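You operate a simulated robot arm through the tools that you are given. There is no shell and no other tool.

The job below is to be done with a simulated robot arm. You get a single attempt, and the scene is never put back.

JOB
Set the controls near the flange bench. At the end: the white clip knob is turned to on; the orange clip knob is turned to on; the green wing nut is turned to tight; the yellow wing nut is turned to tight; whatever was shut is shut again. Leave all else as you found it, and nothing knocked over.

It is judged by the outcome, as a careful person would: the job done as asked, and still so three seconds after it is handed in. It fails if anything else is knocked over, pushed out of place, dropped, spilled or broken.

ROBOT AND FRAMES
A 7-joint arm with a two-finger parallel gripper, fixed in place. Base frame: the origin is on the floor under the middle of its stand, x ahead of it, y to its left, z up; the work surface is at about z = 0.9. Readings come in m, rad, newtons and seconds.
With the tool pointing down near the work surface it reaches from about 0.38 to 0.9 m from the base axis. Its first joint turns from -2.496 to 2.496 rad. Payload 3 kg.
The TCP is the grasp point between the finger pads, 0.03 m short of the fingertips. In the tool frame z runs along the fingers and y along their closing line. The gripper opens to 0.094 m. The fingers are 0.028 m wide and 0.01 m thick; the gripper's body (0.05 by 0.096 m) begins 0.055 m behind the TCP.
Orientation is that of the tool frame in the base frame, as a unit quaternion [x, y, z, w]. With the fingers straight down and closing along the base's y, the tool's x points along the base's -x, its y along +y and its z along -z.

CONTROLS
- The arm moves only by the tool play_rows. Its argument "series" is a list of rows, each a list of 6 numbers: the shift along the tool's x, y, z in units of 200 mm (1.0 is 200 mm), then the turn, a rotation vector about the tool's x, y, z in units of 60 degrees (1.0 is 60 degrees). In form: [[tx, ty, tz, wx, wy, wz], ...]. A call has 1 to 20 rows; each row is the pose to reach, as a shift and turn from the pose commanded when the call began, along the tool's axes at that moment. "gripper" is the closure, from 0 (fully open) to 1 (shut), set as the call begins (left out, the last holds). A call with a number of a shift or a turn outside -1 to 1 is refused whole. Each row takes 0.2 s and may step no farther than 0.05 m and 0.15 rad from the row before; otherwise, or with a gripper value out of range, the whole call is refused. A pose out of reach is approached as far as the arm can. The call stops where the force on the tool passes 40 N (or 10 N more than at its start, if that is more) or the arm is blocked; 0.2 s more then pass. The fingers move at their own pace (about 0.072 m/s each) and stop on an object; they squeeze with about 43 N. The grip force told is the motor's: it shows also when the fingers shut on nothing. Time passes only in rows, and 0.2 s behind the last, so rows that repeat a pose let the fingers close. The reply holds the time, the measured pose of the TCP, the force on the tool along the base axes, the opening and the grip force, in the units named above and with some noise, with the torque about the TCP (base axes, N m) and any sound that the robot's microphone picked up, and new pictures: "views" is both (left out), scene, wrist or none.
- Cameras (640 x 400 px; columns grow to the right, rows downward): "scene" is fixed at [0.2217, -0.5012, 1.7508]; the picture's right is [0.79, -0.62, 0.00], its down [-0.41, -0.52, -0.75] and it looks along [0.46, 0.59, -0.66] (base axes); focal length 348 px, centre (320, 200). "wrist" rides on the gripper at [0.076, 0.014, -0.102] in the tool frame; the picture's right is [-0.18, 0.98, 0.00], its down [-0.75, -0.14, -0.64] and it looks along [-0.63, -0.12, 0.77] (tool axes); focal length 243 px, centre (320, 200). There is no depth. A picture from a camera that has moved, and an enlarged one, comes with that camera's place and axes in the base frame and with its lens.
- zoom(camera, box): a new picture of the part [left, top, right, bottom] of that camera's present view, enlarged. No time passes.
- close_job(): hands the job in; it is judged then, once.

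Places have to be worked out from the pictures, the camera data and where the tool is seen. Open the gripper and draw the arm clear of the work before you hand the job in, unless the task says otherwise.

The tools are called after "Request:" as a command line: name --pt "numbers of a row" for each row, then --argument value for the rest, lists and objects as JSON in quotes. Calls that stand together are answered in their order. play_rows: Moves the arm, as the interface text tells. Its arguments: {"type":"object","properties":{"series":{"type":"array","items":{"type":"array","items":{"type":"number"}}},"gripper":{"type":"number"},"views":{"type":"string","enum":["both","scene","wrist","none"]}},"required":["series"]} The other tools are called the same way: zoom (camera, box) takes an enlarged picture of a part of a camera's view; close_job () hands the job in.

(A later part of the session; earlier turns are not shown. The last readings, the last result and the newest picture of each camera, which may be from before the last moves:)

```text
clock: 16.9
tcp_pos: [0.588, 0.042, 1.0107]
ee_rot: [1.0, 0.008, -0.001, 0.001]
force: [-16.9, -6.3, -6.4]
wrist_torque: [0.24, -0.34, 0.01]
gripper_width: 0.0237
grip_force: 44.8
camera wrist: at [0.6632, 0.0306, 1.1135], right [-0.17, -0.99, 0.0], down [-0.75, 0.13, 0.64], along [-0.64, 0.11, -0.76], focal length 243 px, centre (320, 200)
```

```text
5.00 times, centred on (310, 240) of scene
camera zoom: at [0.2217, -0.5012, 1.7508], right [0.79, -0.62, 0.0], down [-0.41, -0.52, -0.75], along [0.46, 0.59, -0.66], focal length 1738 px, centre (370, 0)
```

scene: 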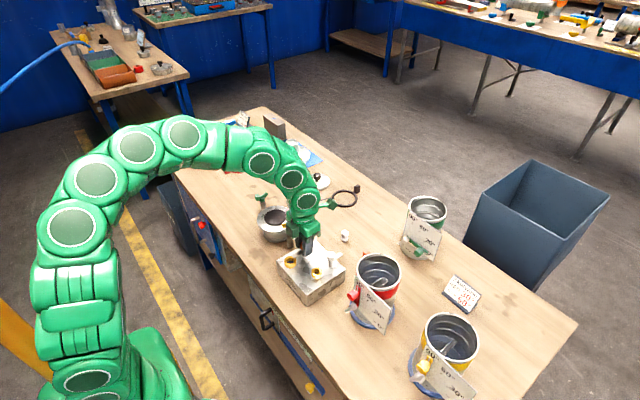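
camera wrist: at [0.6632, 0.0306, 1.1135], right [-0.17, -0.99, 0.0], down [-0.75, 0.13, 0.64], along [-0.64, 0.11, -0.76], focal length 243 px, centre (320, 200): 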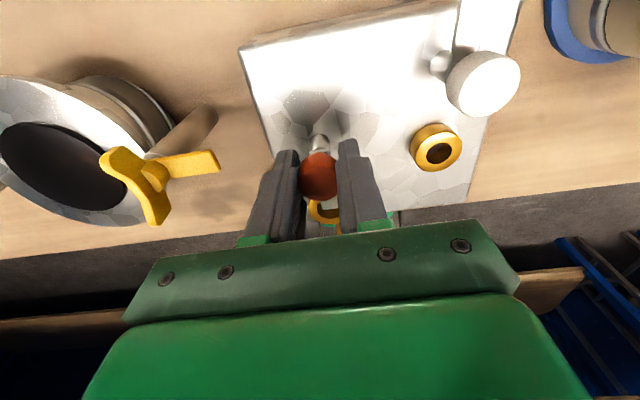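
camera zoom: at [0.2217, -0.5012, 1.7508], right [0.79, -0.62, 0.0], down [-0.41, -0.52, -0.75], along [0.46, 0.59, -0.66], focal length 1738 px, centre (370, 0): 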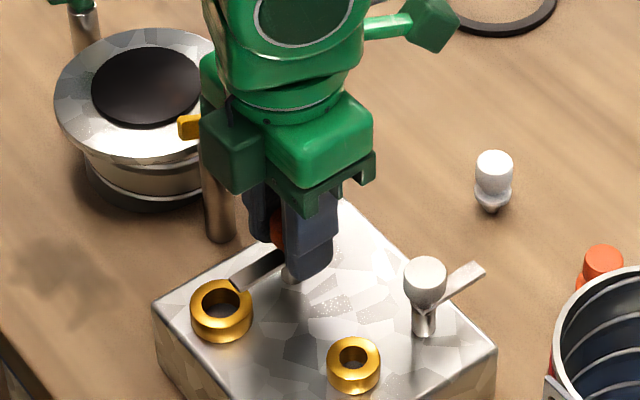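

The bar is now pointing at about −x, over the ring rim, with no resisting torque yet. I'll nudge further in small steps to feel whether there's an end stop.

Request:
play_rows --pt "0 0 0 0 0 0.05" --pt "0 0 0 0 0 0.1" --pt "0 0 0 0 0 0.15" --gripper 1

Request:
zoom --camera "scene" --box '[280, 220, 330, 270]'

Request:
zoom --camera "wrist" --box '[260, 100, 380, 240]'

```text
clock: 17.7
tcp_pos: [0.5872, 0.0429, 1.0115]
ee_rot: [0.998, -0.07, 0.0, 0.001]
force: [10.7, 0.6, -29.9]
wrist_torque: [-0.1, -0.32, 0.08]
gripper_width: 0.0236
grip_force: 44.7
camera wrist: at [0.6603, 0.0188, 1.1143], right [-0.32, -0.95, 0.0], down [-0.73, 0.25, 0.64], along [-0.61, 0.2, -0.77], focal length 243 px, centre (320, 200)
```

scene: 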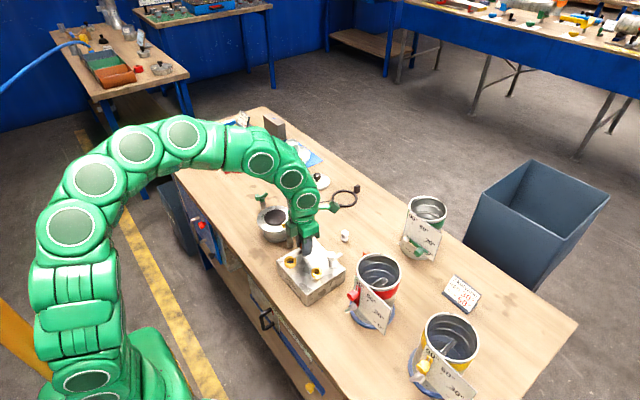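
wrist: 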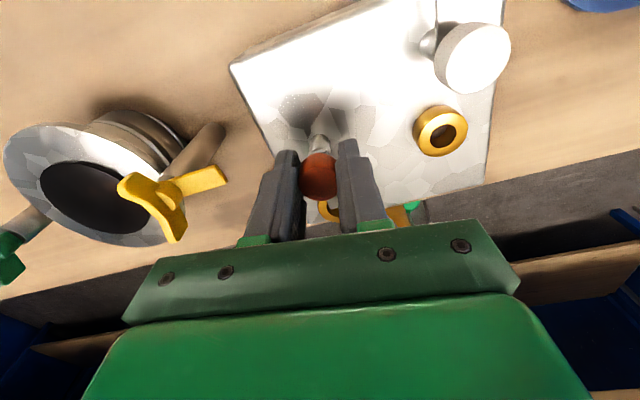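

```text
8.00 times, centred on (305, 245) of scene
camera zoom: at [0.2217, -0.5012, 1.7508], right [0.79, -0.62, 0.0], down [-0.41, -0.52, -0.75], along [0.46, 0.59, -0.66], focal length 2780 px, centre (440, -160)
```

zoom: 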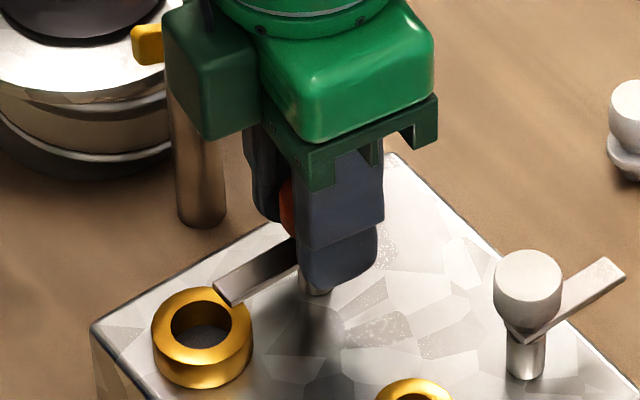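

```text
2.86 times, centred on (320, 170) of wrist
camera zoom: at [0.6603, 0.0188, 1.1143], right [-0.32, -0.95, 0.0], down [-0.73, 0.25, 0.64], along [-0.61, 0.2, -0.77], focal length 693 px, centre (320, 286)
```

zoom: 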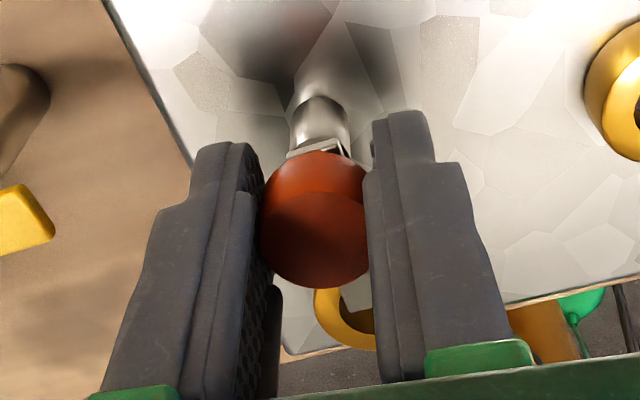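

The bar tip seems not to have moved between the last two readings (179° → 188° of tool turn), suggesting an end stop near 180°. I'll check with one more small turn at the same zoom.

Request:
play_rows --pt "0 0 0 0 0 0.05" --pt "0 0 0 0 0 0.1" --pt "0 0 0 0 0 0.15" --gripper 1

Request:
zoom --camera "scene" --box '[280, 220, 330, 270]'

Request:
zoom --camera "wrist" --box '[260, 100, 380, 240]'

```text
clock: 18.5
tcp_pos: [0.5881, 0.043, 1.014]
ee_rot: [0.989, -0.147, 0.0, 0.001]
force: [-8.7, 5.0, 15.4]
wrist_torque: [0.41, 0.57, 0.55]
gripper_width: 0.0236
grip_force: 44.7
camera wrist: at [0.6553, 0.0078, 1.1156], right [-0.46, -0.89, 0.0], down [-0.68, 0.36, 0.64], along [-0.57, 0.3, -0.77], focal length 243 px, centre (320, 200)
```

scene: 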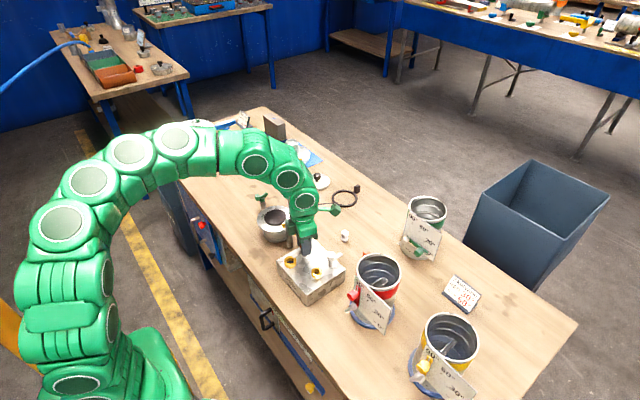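
wrist: 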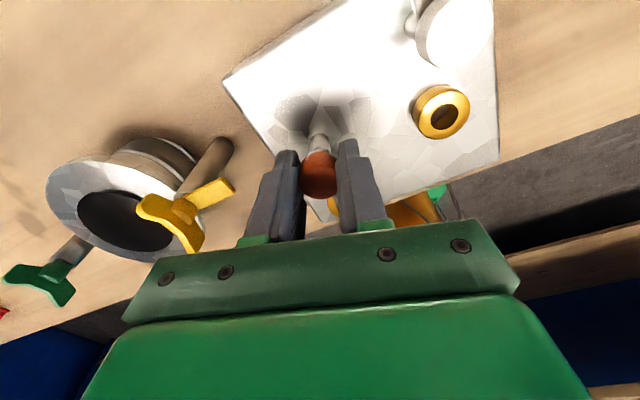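

```text
8.00 times, centred on (305, 245) of scene
camera zoom: at [0.2217, -0.5012, 1.7508], right [0.79, -0.62, 0.0], down [-0.41, -0.52, -0.75], along [0.46, 0.59, -0.66], focal length 2780 px, centre (440, -160)
```

zoom: 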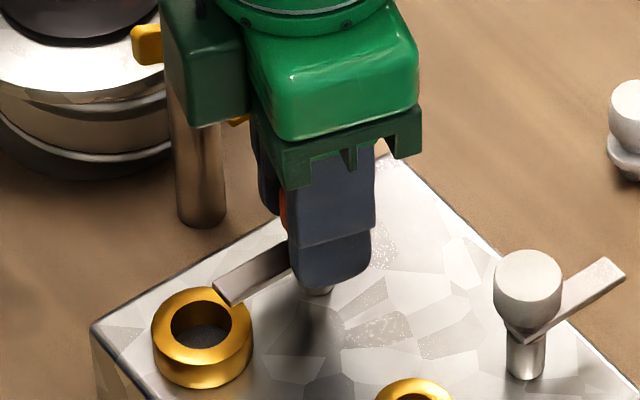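

```text
2.86 times, centred on (320, 170) of wrist
camera zoom: at [0.6553, 0.0078, 1.1156], right [-0.46, -0.89, 0.0], down [-0.68, 0.36, 0.64], along [-0.57, 0.3, -0.77], focal length 693 px, centre (320, 286)
```

zoom: 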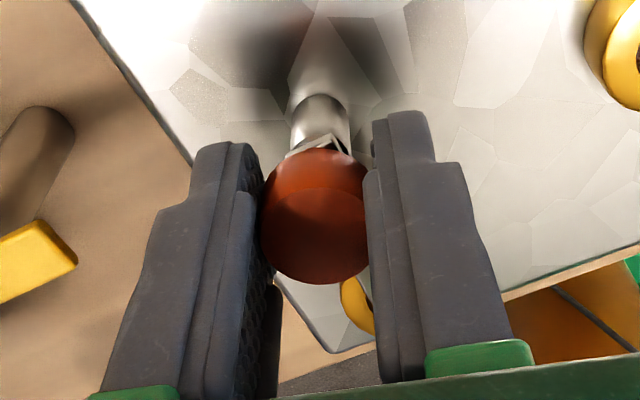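

Torque about z jumped to 0.55 N·m while the bar stayed put over the socket: that's the end stop, so the orange knob is on. I'll release and lift straight up.

Request:
play_rows --pt "0 0 0 0 0 -0.06" --pt "0 0 0 0 0 -0.06" --gripper 1 --views "none"

Request:
play_rows --pt "0 0 0 0 0 0" --pt "0 0 0 0 0 0" --pt "0 0 0 0 0 0" --pt "0 0 -0.1 0 0 0" --pt "0 0 -0.25 0 0 0" --pt "0 0 -0.45 0 0 0" --pt "0 0 -0.6 0 0 0" --gripper 0.45

Request:
zoom --camera "scene" --box '[270, 210, 350, 300]'

```text
clock: 19.2
tcp_pos: [0.5861, 0.0432, 1.0132]
ee_rot: [0.993, -0.117, 0.002, 0.001]
force: [-3.5, -0.6, 15.7]
wrist_torque: [0.32, -0.36, -0.02]
gripper_width: 0.0236
grip_force: 45.2
stopped in row 2: the force on the tool passed its limit at 41 N (the readings are from after the stop); the commanded pose is now the measured one
```

```text
clock: 20.8
tcp_pos: [0.5867, 0.042, 1.1317]
ee_rot: [0.993, -0.116, 0.001, 0.001]
force: [-0.1, -0.3, 0.9]
wrist_torque: [-0.05, -0.04, -0.05]
gripper_width: 0.0514
grip_force: 0.0
camera wrist: at [0.6577, 0.0116, 1.2341], right [-0.41, -0.91, 0.0], down [-0.7, 0.31, 0.64], along [-0.59, 0.26, -0.77], focal length 243 px, centre (320, 200)
```

scene: 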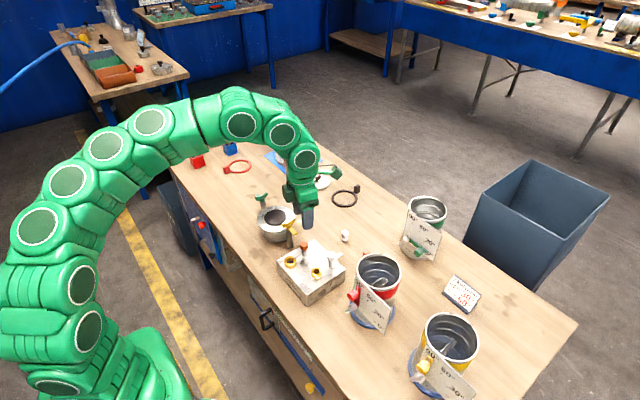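
wrist: 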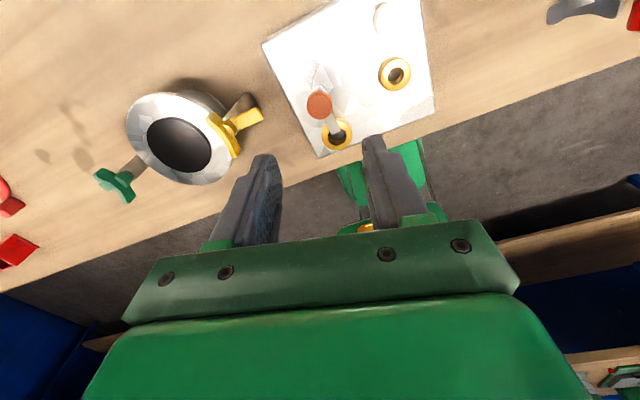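

```text
4.44 times, centred on (310, 255) of scene
camera zoom: at [0.2217, -0.5012, 1.7508], right [0.79, -0.62, 0.0], down [-0.41, -0.52, -0.75], along [0.46, 0.59, -0.66], focal length 1545 px, centre (364, -44)
```

zoom: 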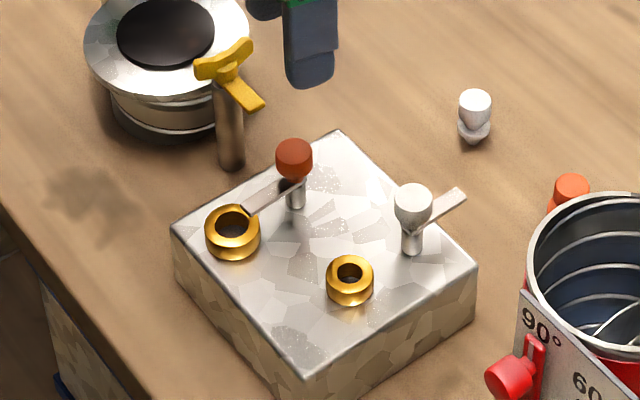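

The orange bar now lies over its socket. Let me verify its direction from the wrist view, since I backed off by a few degrees before releasing.

Request:
zoom --camera "wrist" --box '[250, 0, 450, 170]'

Request:
zoom --camera "scene" --box '[280, 220, 330, 270]'

```text
2.35 times, centred on (350, 85) of wrist
camera zoom: at [0.6577, 0.0116, 1.2341], right [-0.41, -0.91, 0.0], down [-0.7, 0.31, 0.64], along [-0.59, 0.26, -0.77], focal length 571 px, centre (249, 471)
```

zoom: 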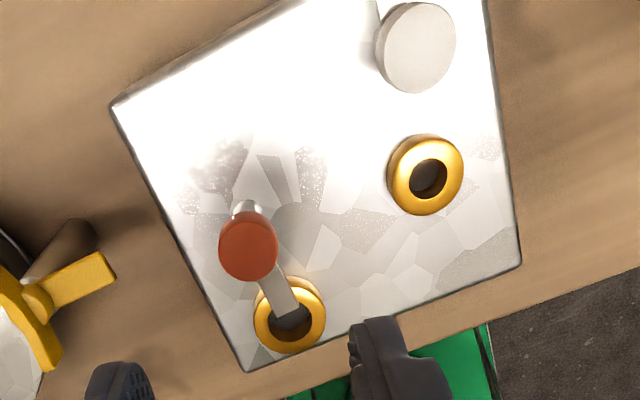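

```text
8.00 times, centred on (305, 245) of scene
camera zoom: at [0.2217, -0.5012, 1.7508], right [0.79, -0.62, 0.0], down [-0.41, -0.52, -0.75], along [0.46, 0.59, -0.66], focal length 2780 px, centre (440, -160)
```

zoom: 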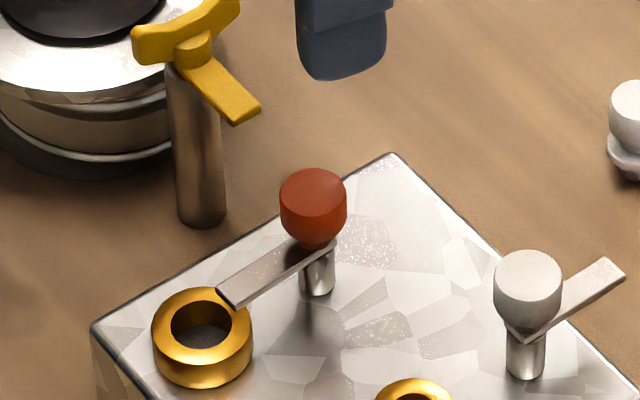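

The bar sits ~2° short of the stop after my back-off. To be safe I'll re-grip and turn it firmly to the stop, releasing without backing off.

Request:
play_rows --pt "0 0 0.2 0 0 0" --pt "0 0 0.4 0 0 0" --pt "0 0 0.55 0 0 0" --pt "0 0 0.595 0 0 0" --pt "0 0 0.595 0 0 0" --gripper 0.45 --views "none"

Request:
play_rows --pt "0 0 0 0 0 0" --pt "0 0 0 0 0 0" --pt "0 0 0 0 0 0" --pt "0 0 0 0 0 0.04" --pt "0 0 0 0 0 0.08" --pt "0 0 0 0 0 0.11" --gripper 1 --views "scene"

Request:
zoom --camera "scene" --box '[280, 220, 330, 270]'

```text
clock: 22.0
tcp_pos: [0.5881, 0.0429, 1.0146]
ee_rot: [0.993, -0.116, 0.001, 0.001]
force: [0.2, -0.1, -0.1]
wrist_torque: [-0.01, 0.0, 0.0]
gripper_width: 0.0516
grip_force: 0.0
```

```text
clock: 23.4
tcp_pos: [0.5885, 0.0437, 1.0151]
ee_rot: [0.986, -0.168, 0.004, -0.003]
force: [0.0, 2.3, -3.8]
wrist_torque: [-0.33, 0.11, 0.03]
gripper_width: 0.0236
grip_force: 45.0
out of reach, approached as far as the arm can: row 6
stopped in row 6: the force on the tool passed its limit at 47 N (the readings are from after the stop); the commanded pose is now the measured one
```

scene: 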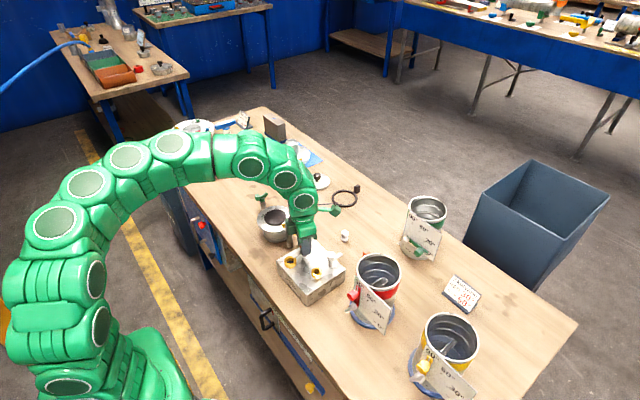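

```text
8.00 times, centred on (305, 245) of scene
camera zoom: at [0.2217, -0.5012, 1.7508], right [0.79, -0.62, 0.0], down [-0.41, -0.52, -0.75], along [0.46, 0.59, -0.66], focal length 2780 px, centre (440, -160)
```

zoom: 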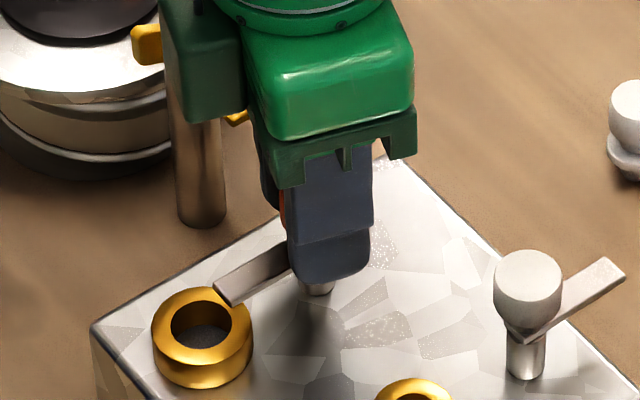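

The bar is back at the stop (and the wrist is at its own limit near 199°). Releasing here and lifting.

Request:
play_rows --pt "0 0 0 0 0 0" --pt "0 0 0 0 0 0" --pt "0 0 0 0 0 0" --pt "0 0 -0.1 0 0 0" --pt "0 0 -0.25 0 0 0" --pt "0 0 -0.45 0 0 0" --pt "0 0 -0.6 0 0 0" --gripper 0.45 --views "scene"

Request:
zoom --camera "scene" --box '[280, 220, 330, 270]'

```text
clock: 25.0
tcp_pos: [0.5764, 0.0404, 1.0924]
ee_rot: [0.986, -0.166, 0.006, -0.003]
force: [-0.3, -0.7, 0.6]
wrist_torque: [-0.01, 0.01, 0.01]
gripper_width: 0.0516
grip_force: 0.0
out of reach, approached as far as the arm can: row 5, 6, 7
```

scene: 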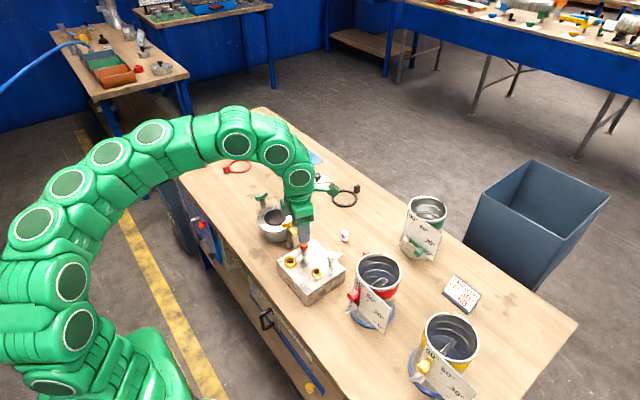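

```text
8.00 times, centred on (305, 245) of scene
camera zoom: at [0.2217, -0.5012, 1.7508], right [0.79, -0.62, 0.0], down [-0.41, -0.52, -0.75], along [0.46, 0.59, -0.66], focal length 2780 px, centre (440, -160)
```

zoom: 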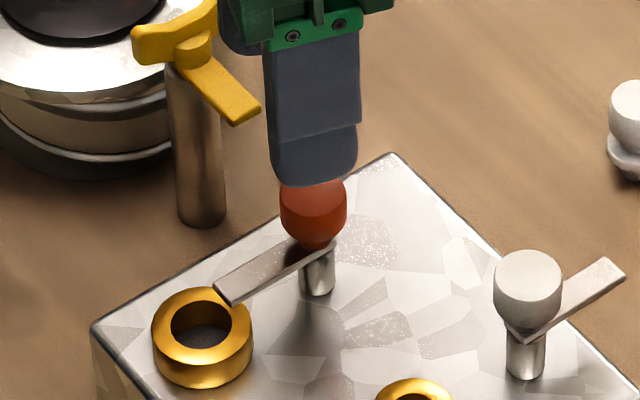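

Orange is on at the stop. Now I'll unwind the wrist counter-clockwise at height, toward the start orientation.

Request:
play_rows --pt "0 0 0 0 0 -0.14" --pt "0 0 0 0 0 -0.28" --pt "0 0 0 0 0 -0.42" --pt "0 0 0 0 0 -0.56" --pt "0 0 0 0 0 -0.7" --pt "0 0 0 0 0 -0.84" --pt "0 0 0 0 0 -0.98" --gripper 0.45 --views "none"

Request:
play_rows --pt "0 0 0 0 0 -0.14" --pt "0 0 0 0 0 -0.28" --pt "0 0 0 0 0 -0.42" --pt "0 0 0 0 0 -0.56" --pt "0 0 0 0 0 -0.7" --pt "0 0 0 0 0 -0.84" --pt "0 0 0 0 0 -0.98" --gripper 0.45 --views "none"

Request:
play_rows --pt "0 0 0 0 0 -0.14" --pt "0 0 0 0 0 -0.28" --pt "0 0 0 0 0 -0.42" --pt "0 0 0 0 0 -0.56" --pt "0 0 0 0 0 -0.7" --pt "0 0 0 0 0 -0.84" --pt "0 0 0 0 0 -0.98" --gripper 0.45

```text
clock: 26.6
tcp_pos: [0.5787, 0.0372, 1.0914]
ee_rot: [0.941, 0.339, 0.006, 0.001]
force: [0.4, -0.1, -0.1]
wrist_torque: [-0.04, 0.0, 0.0]
gripper_width: 0.0516
grip_force: 0.1
```

```text
clock: 28.2
tcp_pos: [0.5768, 0.0392, 1.0915]
ee_rot: [0.653, 0.757, 0.006, 0.003]
force: [-0.1, 1.1, -0.3]
wrist_torque: [0.01, -0.02, 0.01]
gripper_width: 0.0519
grip_force: 0.1
```

```text
clock: 29.8
tcp_pos: [0.5781, 0.038, 1.0924]
ee_rot: [0.198, 0.98, 0.003, 0.005]
force: [-0.2, -0.5, 0.1]
wrist_torque: [-0.03, -0.02, 0.01]
gripper_width: 0.0516
grip_force: 0.1
camera wrist: at [0.5111, 0.0809, 1.1934], right [0.55, 0.83, 0.01], down [0.63, -0.42, 0.65], along [0.54, -0.35, -0.76], focal length 243 px, centre (320, 200)
```

scene: 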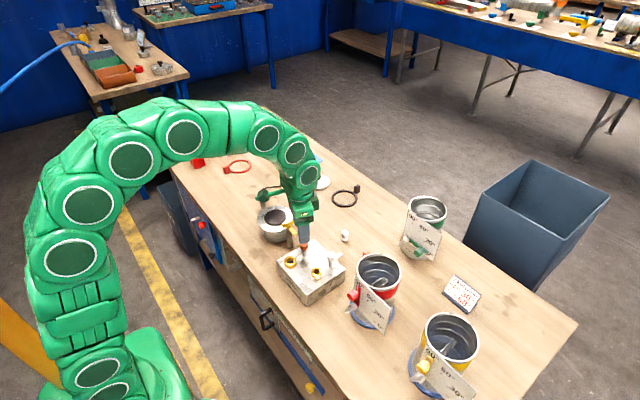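
wrist: 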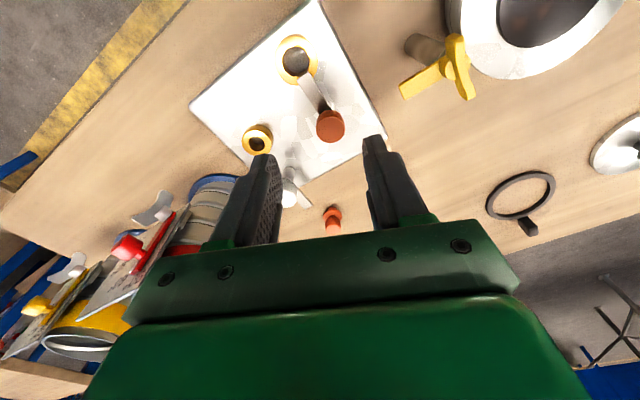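

The wrist is back at ~23°. I'll turn a bit further back to about −5° and move above the white knob at (0.621, −0.032).

Request:
play_rows --pt "-0.06 -0.05 -0.03 0 0 -0.1" --pt "-0.13 -0.1 -0.05 0 0 -0.2" --pt "-0.2 -0.14 -0.05 0 0 -0.3" --pt "-0.27 -0.19 -0.05 0 0 -0.4" --pt "-0.334 -0.24 -0.05 0 0 -0.47" --pt "-0.334 -0.24 -0.05 0 0 -0.47" --gripper 0.45

Request:
zoom --camera "wrist" --box '[220, 60, 420, 220]'

Request:
zoom --camera "scene" --box '[280, 210, 370, 300]'

```text
clock: 31.2
tcp_pos: [0.62, -0.032, 1.1023]
ee_rot: [-0.046, 0.999, 0.002, 0.006]
force: [0.6, 1.1, 0.6]
wrist_torque: [0.0, 0.0, -0.04]
gripper_width: 0.0518
grip_force: 0.1
camera wrist: at [0.5411, -0.026, 1.2037], right [0.09, 1.0, 0.0], down [0.76, -0.07, 0.65], along [0.65, -0.06, -0.76], focal length 243 px, centre (320, 200)
```

scene: 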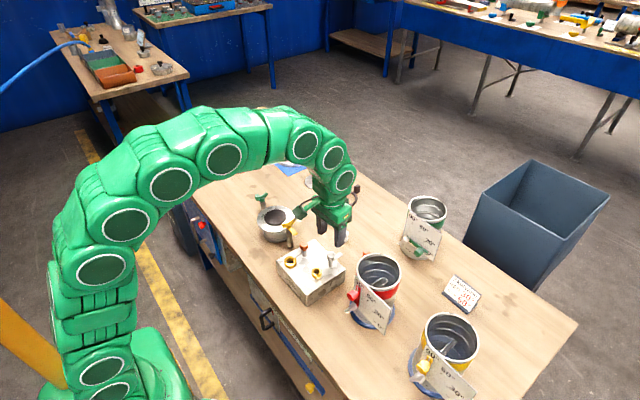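
wrist: 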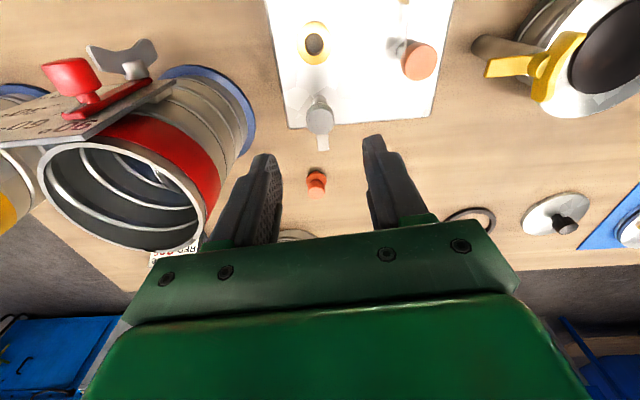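

```text
2.50 times, centred on (320, 140) of wrist
camera zoom: at [0.5411, -0.026, 1.2037], right [0.09, 1.0, 0.0], down [0.76, -0.07, 0.65], along [0.65, -0.06, -0.76], focal length 606 px, centre (320, 350)
```

zoom: 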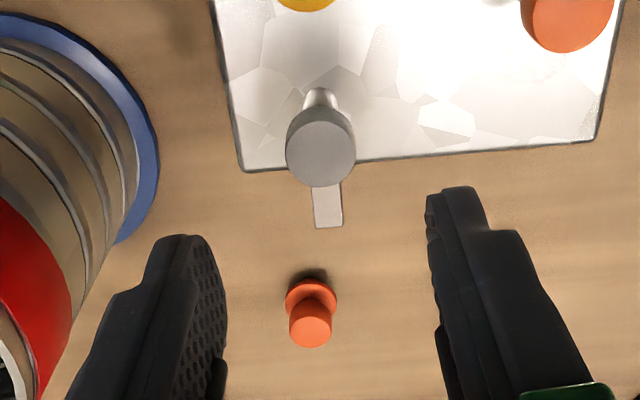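

```text
4.44 times, centred on (325, 255) of scene
camera zoom: at [0.2217, -0.5012, 1.7508], right [0.79, -0.62, 0.0], down [-0.41, -0.52, -0.75], along [0.46, 0.59, -0.66], focal length 1545 px, centre (298, -44)
```

zoom: 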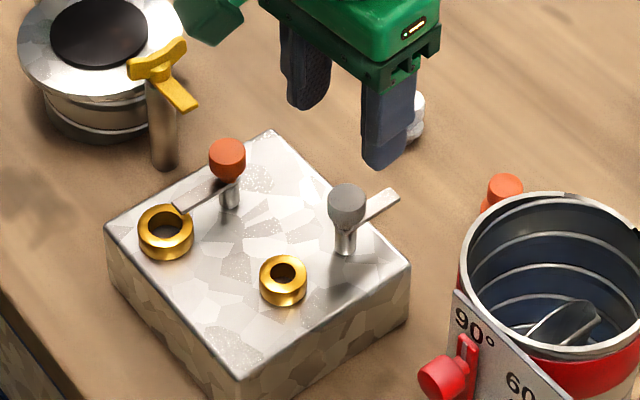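

The white knob is at about (0.6265, −0.0315). I'll correct a slight tool tilt, descend to its head and keep the fingers half open.

Request:
play_rows --pt "-0.0325 0 0.05 0.004 0.011 0" --pt "-0.0325 0 0.15 0.004 0.011 0" --pt "-0.0325 0 0.25 0.004 0.011 0" --pt "-0.0325 0 0.35 0.004 0.011 0" --pt "-0.0325 0 0.45 0.004 0.011 0" --pt "-0.0325 0 0.45 0.004 0.011 0" --gripper 0.45

Request:
zoom --camera "wrist" --box '[220, 80, 420, 240]'

Request:
zoom --camera "scene" --box '[290, 220, 350, 280]'

```text
clock: 32.6
tcp_pos: [0.6279, -0.0333, 1.0137]
ee_rot: [-0.046, 0.999, -0.001, 0.001]
force: [1.0, -0.3, -0.4]
wrist_torque: [0.0, 0.01, -0.01]
gripper_width: 0.0517
grip_force: 0.1
camera wrist: at [0.5501, -0.0251, 1.1155], right [0.09, 1.0, 0.0], down [0.76, -0.07, 0.64], along [0.64, -0.06, -0.77], focal length 243 px, centre (320, 200)
```

scene: 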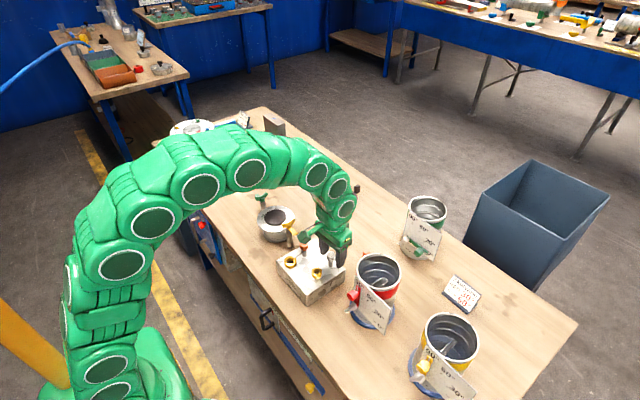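
wrist: 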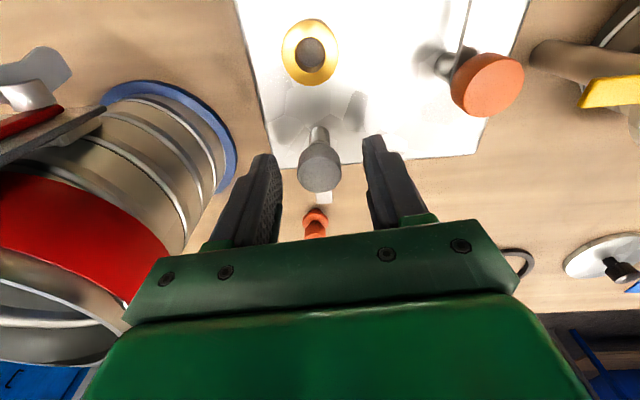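

```text
2.50 times, centred on (320, 160) of wrist
camera zoom: at [0.5501, -0.0251, 1.1155], right [0.09, 1.0, 0.0], down [0.76, -0.07, 0.64], along [0.64, -0.06, -0.77], focal length 606 px, centre (320, 300)
```

zoom: 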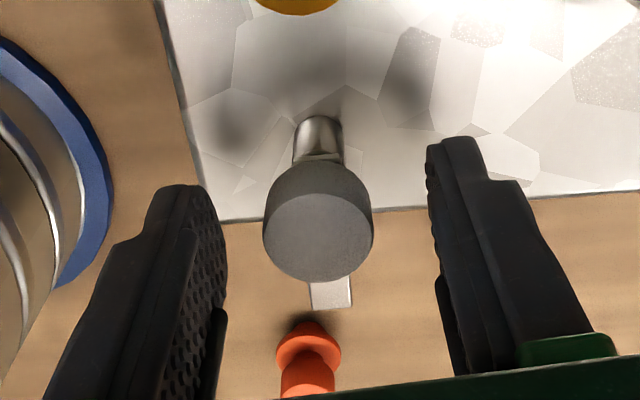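

```text
6.67 times, centred on (320, 250) of scene
camera zoom: at [0.2217, -0.5012, 1.7508], right [0.79, -0.62, 0.0], down [-0.41, -0.52, -0.75], along [0.46, 0.59, -0.66], focal length 2317 px, centre (320, -133)
```

zoom: 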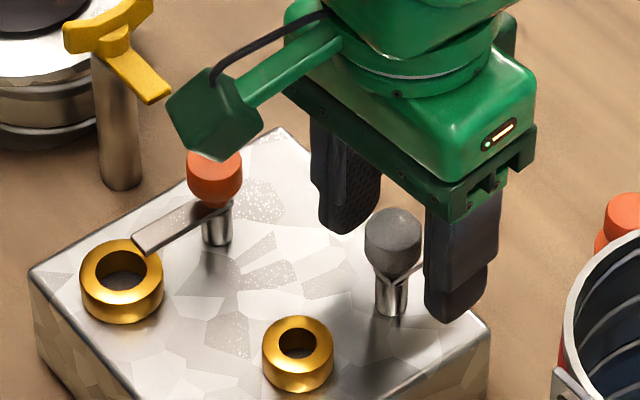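

The white head is centred between the fingers. Closing on it.

Request:
play_rows --pt "0 0 0 0 0 0" --pt "0 0 0 0 0 0" --pt "0 0 0 0 0 0" --pt "0 0 0 0 0 0" --gripper 1 --views "wrist"

```text
clock: 33.6
tcp_pos: [0.6272, -0.033, 1.0135]
ee_rot: [-0.046, 0.999, 0.0, 0.0]
force: [-5.2, 8.6, 5.4]
wrist_torque: [0.19, 0.16, -0.01]
gripper_width: 0.0237
grip_force: 45.3
camera wrist: at [0.55, -0.0247, 1.1158], right [0.09, 1.0, 0.0], down [0.76, -0.07, 0.64], along [0.64, -0.06, -0.77], focal length 243 px, centre (320, 200)
```

wrist: 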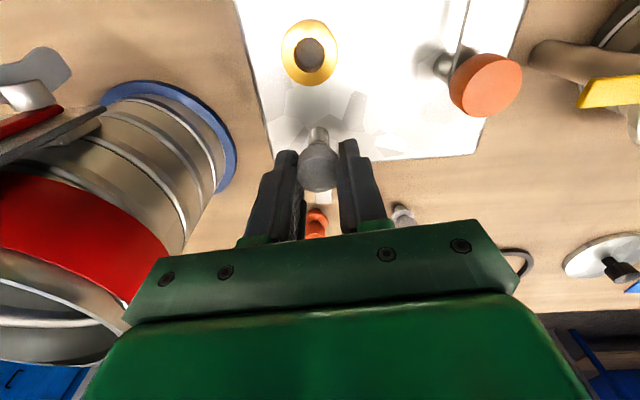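

Good centred grip (small side loads). Turning clockwise.

Request:
play_rows --pt "0 0 0 0 0 0.1" --pt "0 0 0 0 0 0.2" --pt "0 0 0 0 0 0.3" --pt "0 0 0 0 0 0.4" --pt "0 0 0 0 0 0.5" --pt "0 0 0 0 0 0.6" --pt "0 0 0 0 0 0.7" --pt "0 0 0 0 0 0.8" --pt "0 0 0 0 0 0.9" --gripper 1 --views "scene"

Request:
zoom --camera "scene" --box '[290, 220, 350, 280]'

```text
clock: 34.5
tcp_pos: [0.6267, -0.0342, 1.0136]
ee_rot: [0.13, 0.992, -0.003, 0.001]
force: [-4.8, -2.0, 9.1]
wrist_torque: [0.09, 0.18, 0.06]
gripper_width: 0.0236
grip_force: 44.9
stopped in row 4: the force on the tool passed its limit at 43 N (the readings are from after the stop); the commanded pose is now the measured one
```

scene: 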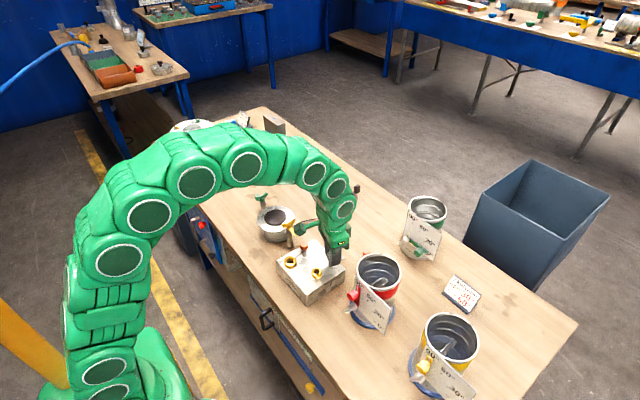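

```text
6.67 times, centred on (320, 250) of scene
camera zoom: at [0.2217, -0.5012, 1.7508], right [0.79, -0.62, 0.0], down [-0.41, -0.52, -0.75], along [0.46, 0.59, -0.66], focal length 2317 px, centre (320, -133)
```

zoom: 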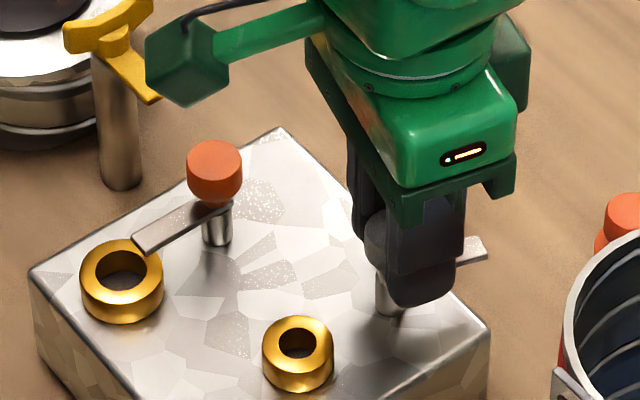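

The knob follows (about 20° so far); the stop was again contact jitter. Continuing.

Request:
play_rows --pt "0 0 0 0 0 0.1" --pt "0 0 0 0 0 0.2" --pt "0 0 0 0 0 0.3" --pt "0 0 0 0 0 0.4" --pt "0 0 0 0 0 0.5" --pt "0 0 0 0 0 0.6" --pt "0 0 0 0 0 0.7" --pt "0 0 0 0 0 0.8" --pt "0 0 0 0 0 0.9" --gripper 1 --views "scene"

Request:
zoom --camera "scene" --box '[290, 220, 350, 280]'

```text
clock: 35.3
tcp_pos: [0.6263, -0.0349, 1.0147]
ee_rot: [0.251, 0.968, -0.004, 0.0]
force: [-5.1, -4.4, 10.4]
wrist_torque: [0.22, 0.23, 0.02]
gripper_width: 0.0239
grip_force: 44.8
stopped in row 3: the force on the tool passed its limit at 42 N (the readings are from after the stop); the commanded pose is now the measured one
```

scene: 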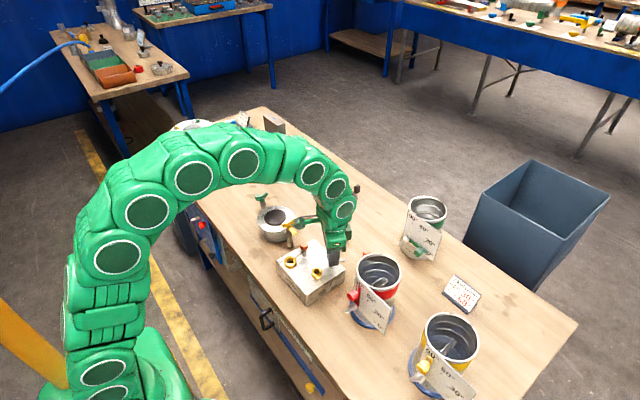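

```text
6.67 times, centred on (320, 250) of scene
camera zoom: at [0.2217, -0.5012, 1.7508], right [0.79, -0.62, 0.0], down [-0.41, -0.52, -0.75], along [0.46, 0.59, -0.66], focal length 2317 px, centre (320, -133)
```

zoom: 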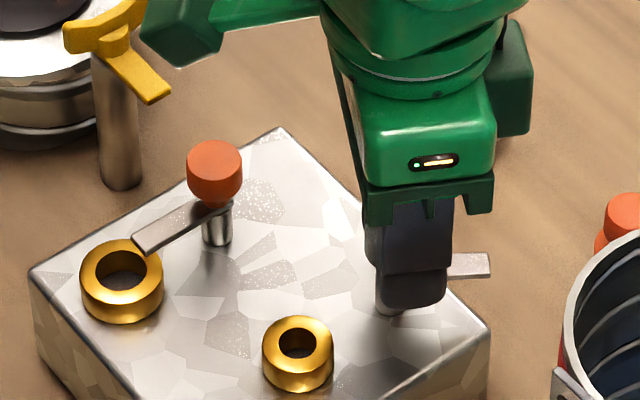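

Now at ~29°. I'll use smaller steps to reduce force spikes.

Request:
play_rows --pt "0 0 0 0 0 0.03" --pt "0 0 0 0 0 0.08" --pt "0 0 0 0 0 0.14" --pt "0 0 0 0 0 0.2" --pt "0 0 0 0 0 0.26" --pt "0 0 0 0 0 0.32" --pt "0 0 0 0 0 0.38" --pt "0 0 0 0 0 0.44" --pt "0 0 0 0 0 0.5" --pt "0 0 0 0 0 0.56" --pt "0 0 0 0 0 0.62" --pt "0 0 0 0 0 0.68" --pt "0 0 0 0 0 0.74" --pt "0 0 0 0 0 0.8" --gripper 1 --views "scene"

Request:
zoom --camera "scene" --box '[290, 220, 350, 280]'

```text
clock: 36.3
tcp_pos: [0.6257, -0.0357, 1.0144]
ee_rot: [0.356, 0.935, -0.005, 0.0]
force: [-8.1, -4.9, 9.6]
wrist_torque: [0.47, 0.0, 0.03]
gripper_width: 0.0237
grip_force: 45.7
stopped in row 5: the force on the tool passed its limit at 42 N (the readings are from after the stop); the commanded pose is now the measured one
```

scene: 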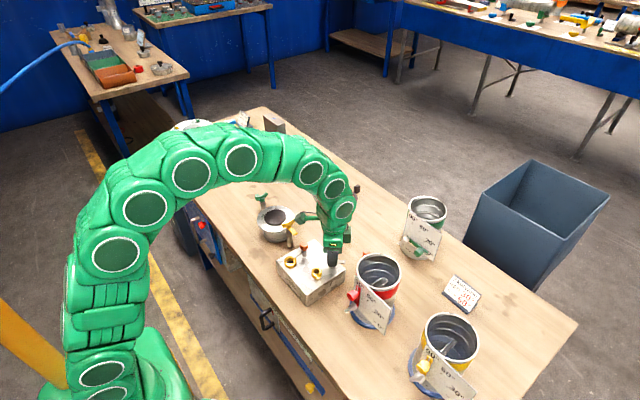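

```text
6.67 times, centred on (320, 250) of scene
camera zoom: at [0.2217, -0.5012, 1.7508], right [0.79, -0.62, 0.0], down [-0.41, -0.52, -0.75], along [0.46, 0.59, -0.66], focal length 2317 px, centre (320, -133)
```

zoom: 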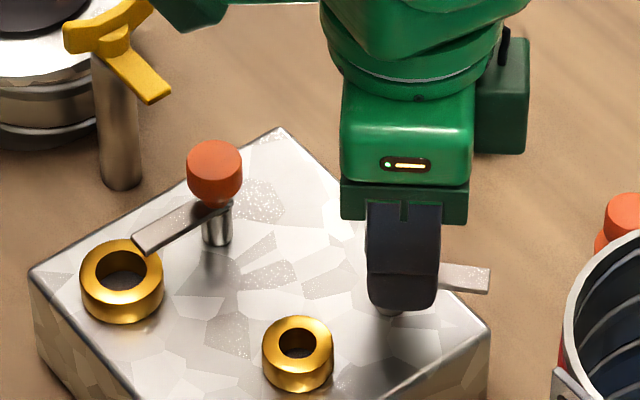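

Grip loads are walking the tool off-axis and tilting it slightly with each stop. I'll release, re-centre and re-level over the knob, then re-grip.

Request:
play_rows --pt "0 0 0 0 0 0" --pt "0 0 0 0 0 0" --pt "0.003 0.007 0.002 -0.005 0.002 0" --pt "0.0055 0.0145 0.004 -0.009 0.0034 0" --pt "0.0055 0.0145 0.004 -0.009 0.0034 0" --gripper 0.5 --views "wrist"

Request:
zoom --camera "wrist" --box '[220, 80, 420, 240]'

```text
clock: 37.5
tcp_pos: [0.6291, -0.0337, 1.0118]
ee_rot: [0.355, 0.935, 0.0, -0.001]
force: [-0.1, 0.5, 0.3]
wrist_torque: [0.0, 0.03, 0.0]
gripper_width: 0.0471
grip_force: 0.1
camera wrist: at [0.5801, 0.0289, 1.1143], right [0.79, 0.61, 0.0], down [0.47, -0.61, 0.64], along [0.39, -0.51, -0.77], focal length 243 px, centre (320, 200)
```

wrist: 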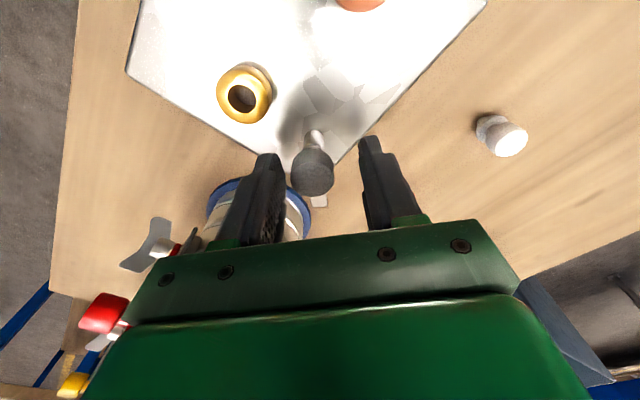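

```text
2.50 times, centred on (320, 160) of wrist
camera zoom: at [0.5801, 0.0289, 1.1143], right [0.79, 0.61, 0.0], down [0.47, -0.61, 0.64], along [0.39, -0.51, -0.77], focal length 606 px, centre (320, 300)
```

zoom: 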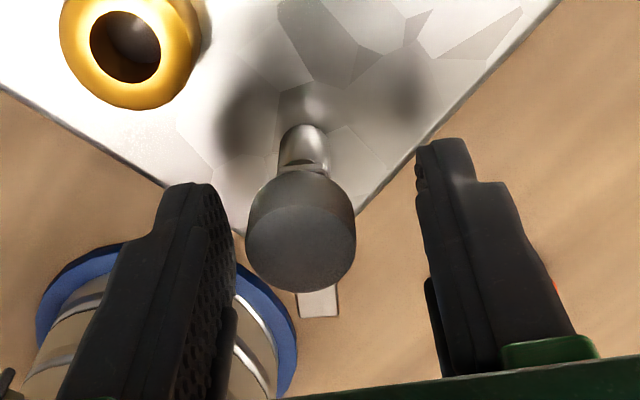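

The knob appears ~3.4 mm to the tool's −y side. I'll shift there and check again before gripping.

Request:
play_rows --pt "0 -0.008 -0.004 0 0 0" --pt "0 -0.017 -0.008 0 0 0" --pt "0 -0.017 -0.008 0 0 0" --gripper 0.6 --views "wrist"

Request:
zoom --camera "wrist" --box '[220, 80, 420, 240]'

Request:
zoom --camera "scene" --box '[290, 220, 350, 280]'

```text
clock: 38.3
tcp_pos: [0.6256, -0.0353, 1.0147]
ee_rot: [0.355, 0.935, 0.001, 0.0]
force: [0.2, 0.0, 0.4]
wrist_torque: [0.03, -0.01, -0.04]
gripper_width: 0.0377
grip_force: 0.0
camera wrist: at [0.5777, 0.0261, 1.1162], right [0.79, 0.61, 0.0], down [0.47, -0.61, 0.64], along [0.39, -0.51, -0.77], focal length 243 px, centre (320, 200)
```

wrist: 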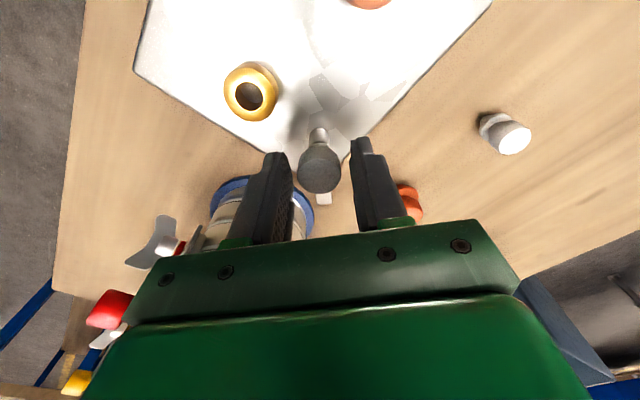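

```text
2.50 times, centred on (320, 160) of wrist
camera zoom: at [0.5777, 0.0261, 1.1162], right [0.79, 0.61, 0.0], down [0.47, -0.61, 0.64], along [0.39, -0.51, -0.77], focal length 606 px, centre (320, 300)
```

zoom: 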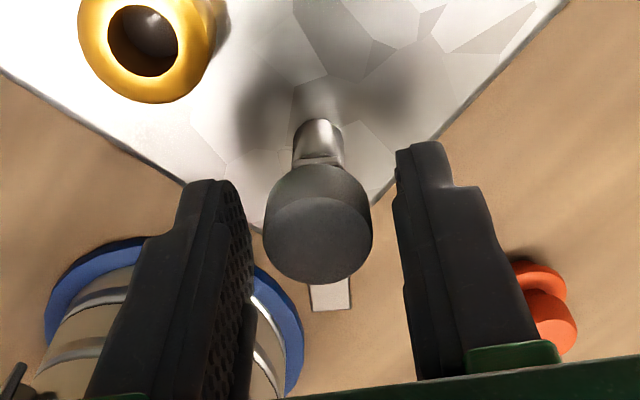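

```text
6.67 times, centred on (320, 250) of scene
camera zoom: at [0.2217, -0.5012, 1.7508], right [0.79, -0.62, 0.0], down [-0.41, -0.52, -0.75], along [0.46, 0.59, -0.66], focal length 2317 px, centre (320, -133)
```

zoom: 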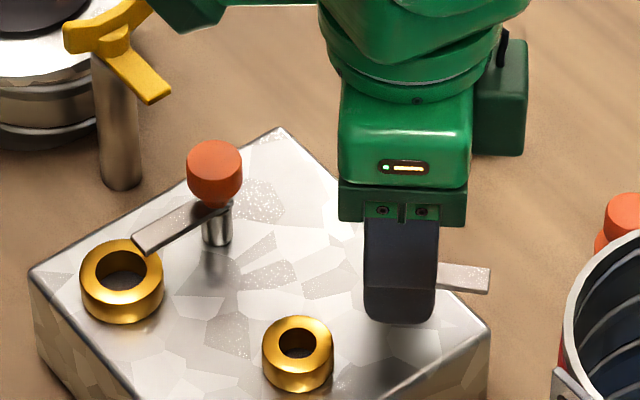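

Centred now. Gripping with a slightly lower closure to soften the squeeze, then turning on.

Request:
play_rows --pt "0 0 0 0 0 0" --pt "0 0 0 0 0 0" --pt "0 0 0 0 0 0" --pt "0 0 0 0 0 0" --gripper 0.78 --views "none"

Request:
play_rows --pt "0 0 0 0 0 0.06" --pt "0 0 0 0 0 0.14" --pt "0 0 0 0 0 0.22" --pt "0 0 0 0 0 0.3" --pt "0 0 0 0 0 0.38" --pt "0 0 0 0 0 0.46" --pt "0 0 0 0 0 0.54" --pt "0 0 0 0 0 0.62" --pt "0 0 0 0 0 0.7" --pt "0 0 0 0 0 0.78" --pt "0 0 0 0 0 0.86" --pt "0 0 0 0 0 0.94" --gripper 0.78 --views "scene"

Request:
zoom --camera "scene" --box '[290, 220, 350, 280]'

```text
clock: 39.3
tcp_pos: [0.626, -0.0352, 1.0145]
ee_rot: [0.355, 0.935, 0.0, 0.0]
force: [3.6, 4.3, 0.8]
wrist_torque: [-0.15, 0.32, -0.02]
gripper_width: 0.0239
grip_force: 44.5
```

```text
clock: 40.8
tcp_pos: [0.6246, -0.0369, 1.0139]
ee_rot: [0.569, 0.822, -0.001, -0.001]
force: [-8.6, -2.3, 4.6]
wrist_torque: [0.36, -0.53, 0.03]
gripper_width: 0.0236
grip_force: 44.7
stopped in row 7: the force on the tool passed its limit at 42 N (the readings are from after the stop); the commanded pose is now the measured one
```

scene: 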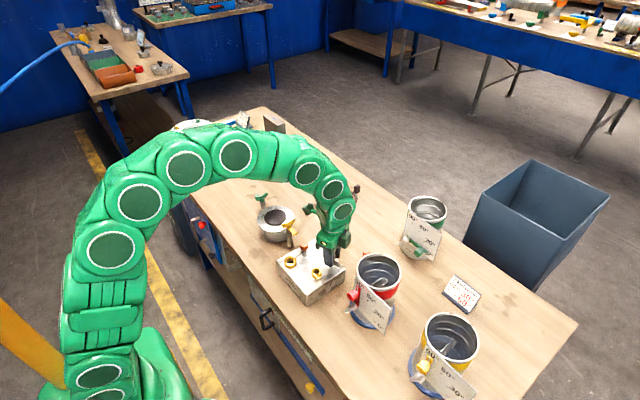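

```text
6.67 times, centred on (320, 250) of scene
camera zoom: at [0.2217, -0.5012, 1.7508], right [0.79, -0.62, 0.0], down [-0.41, -0.52, -0.75], along [0.46, 0.59, -0.66], focal length 2317 px, centre (320, -133)
```

zoom: 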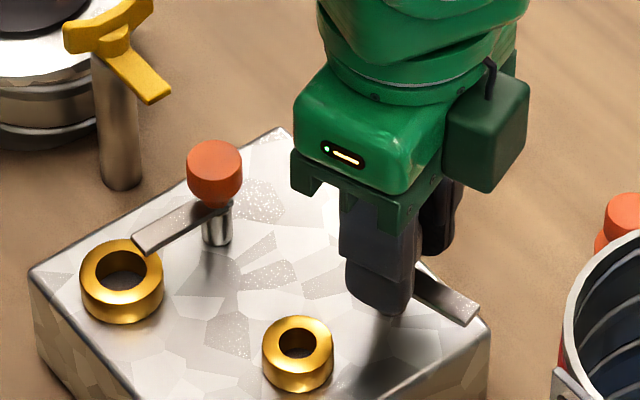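

At ~69°, the bar follows. Continuing.

Request:
play_rows --pt "0 0 0 0 0 0.06" --pt "0 0 0 0 0 0.14" --pt "0 0 0 0 0 0.22" --pt "0 0 0 0 0 0.3" --pt "0 0 0 0 0 0.38" --pt "0 0 0 0 0 0.46" --pt "0 0 0 0 0 0.54" --pt "0 0 0 0 0 0.62" --pt "0 0 0 0 0 0.7" --pt "0 0 0 0 0 0.78" --pt "0 0 0 0 0 0.86" --pt "0 0 0 0 0 0.94" --gripper 0.78 --views "scene"

Request:
zoom --camera "scene" --box '[290, 220, 350, 280]'

```text
clock: 41.7
tcp_pos: [0.6235, -0.0369, 1.0138]
ee_rot: [0.67, 0.742, -0.003, -0.003]
force: [-6.7, -1.1, 5.0]
wrist_torque: [0.46, -0.49, 0.02]
gripper_width: 0.0236
grip_force: 44.7
stopped in row 4: the force on the tool passed its limit at 42 N (the readings are from after the stop); the commanded pose is now the measured one
```

scene: 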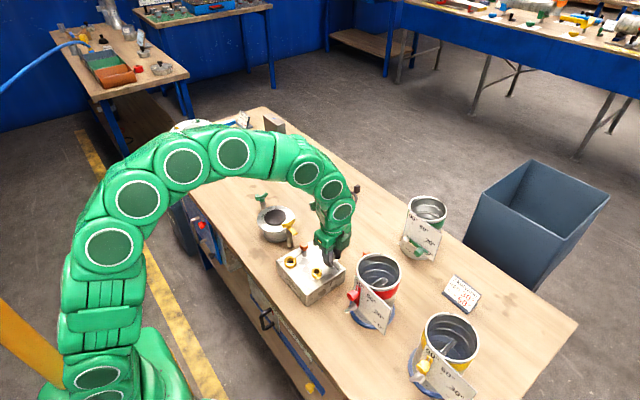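

```text
6.67 times, centred on (320, 250) of scene
camera zoom: at [0.2217, -0.5012, 1.7508], right [0.79, -0.62, 0.0], down [-0.41, -0.52, -0.75], along [0.46, 0.59, -0.66], focal length 2317 px, centre (320, -133)
```

zoom: 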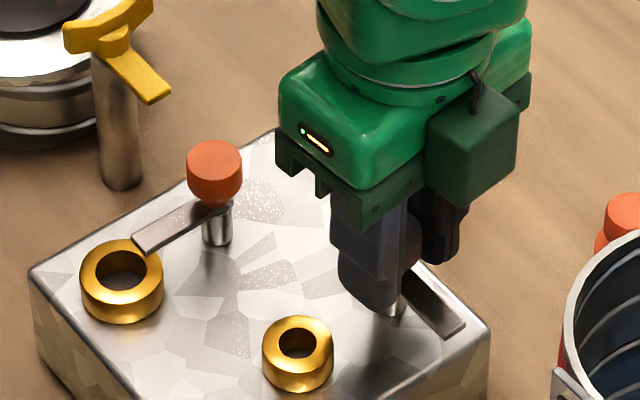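

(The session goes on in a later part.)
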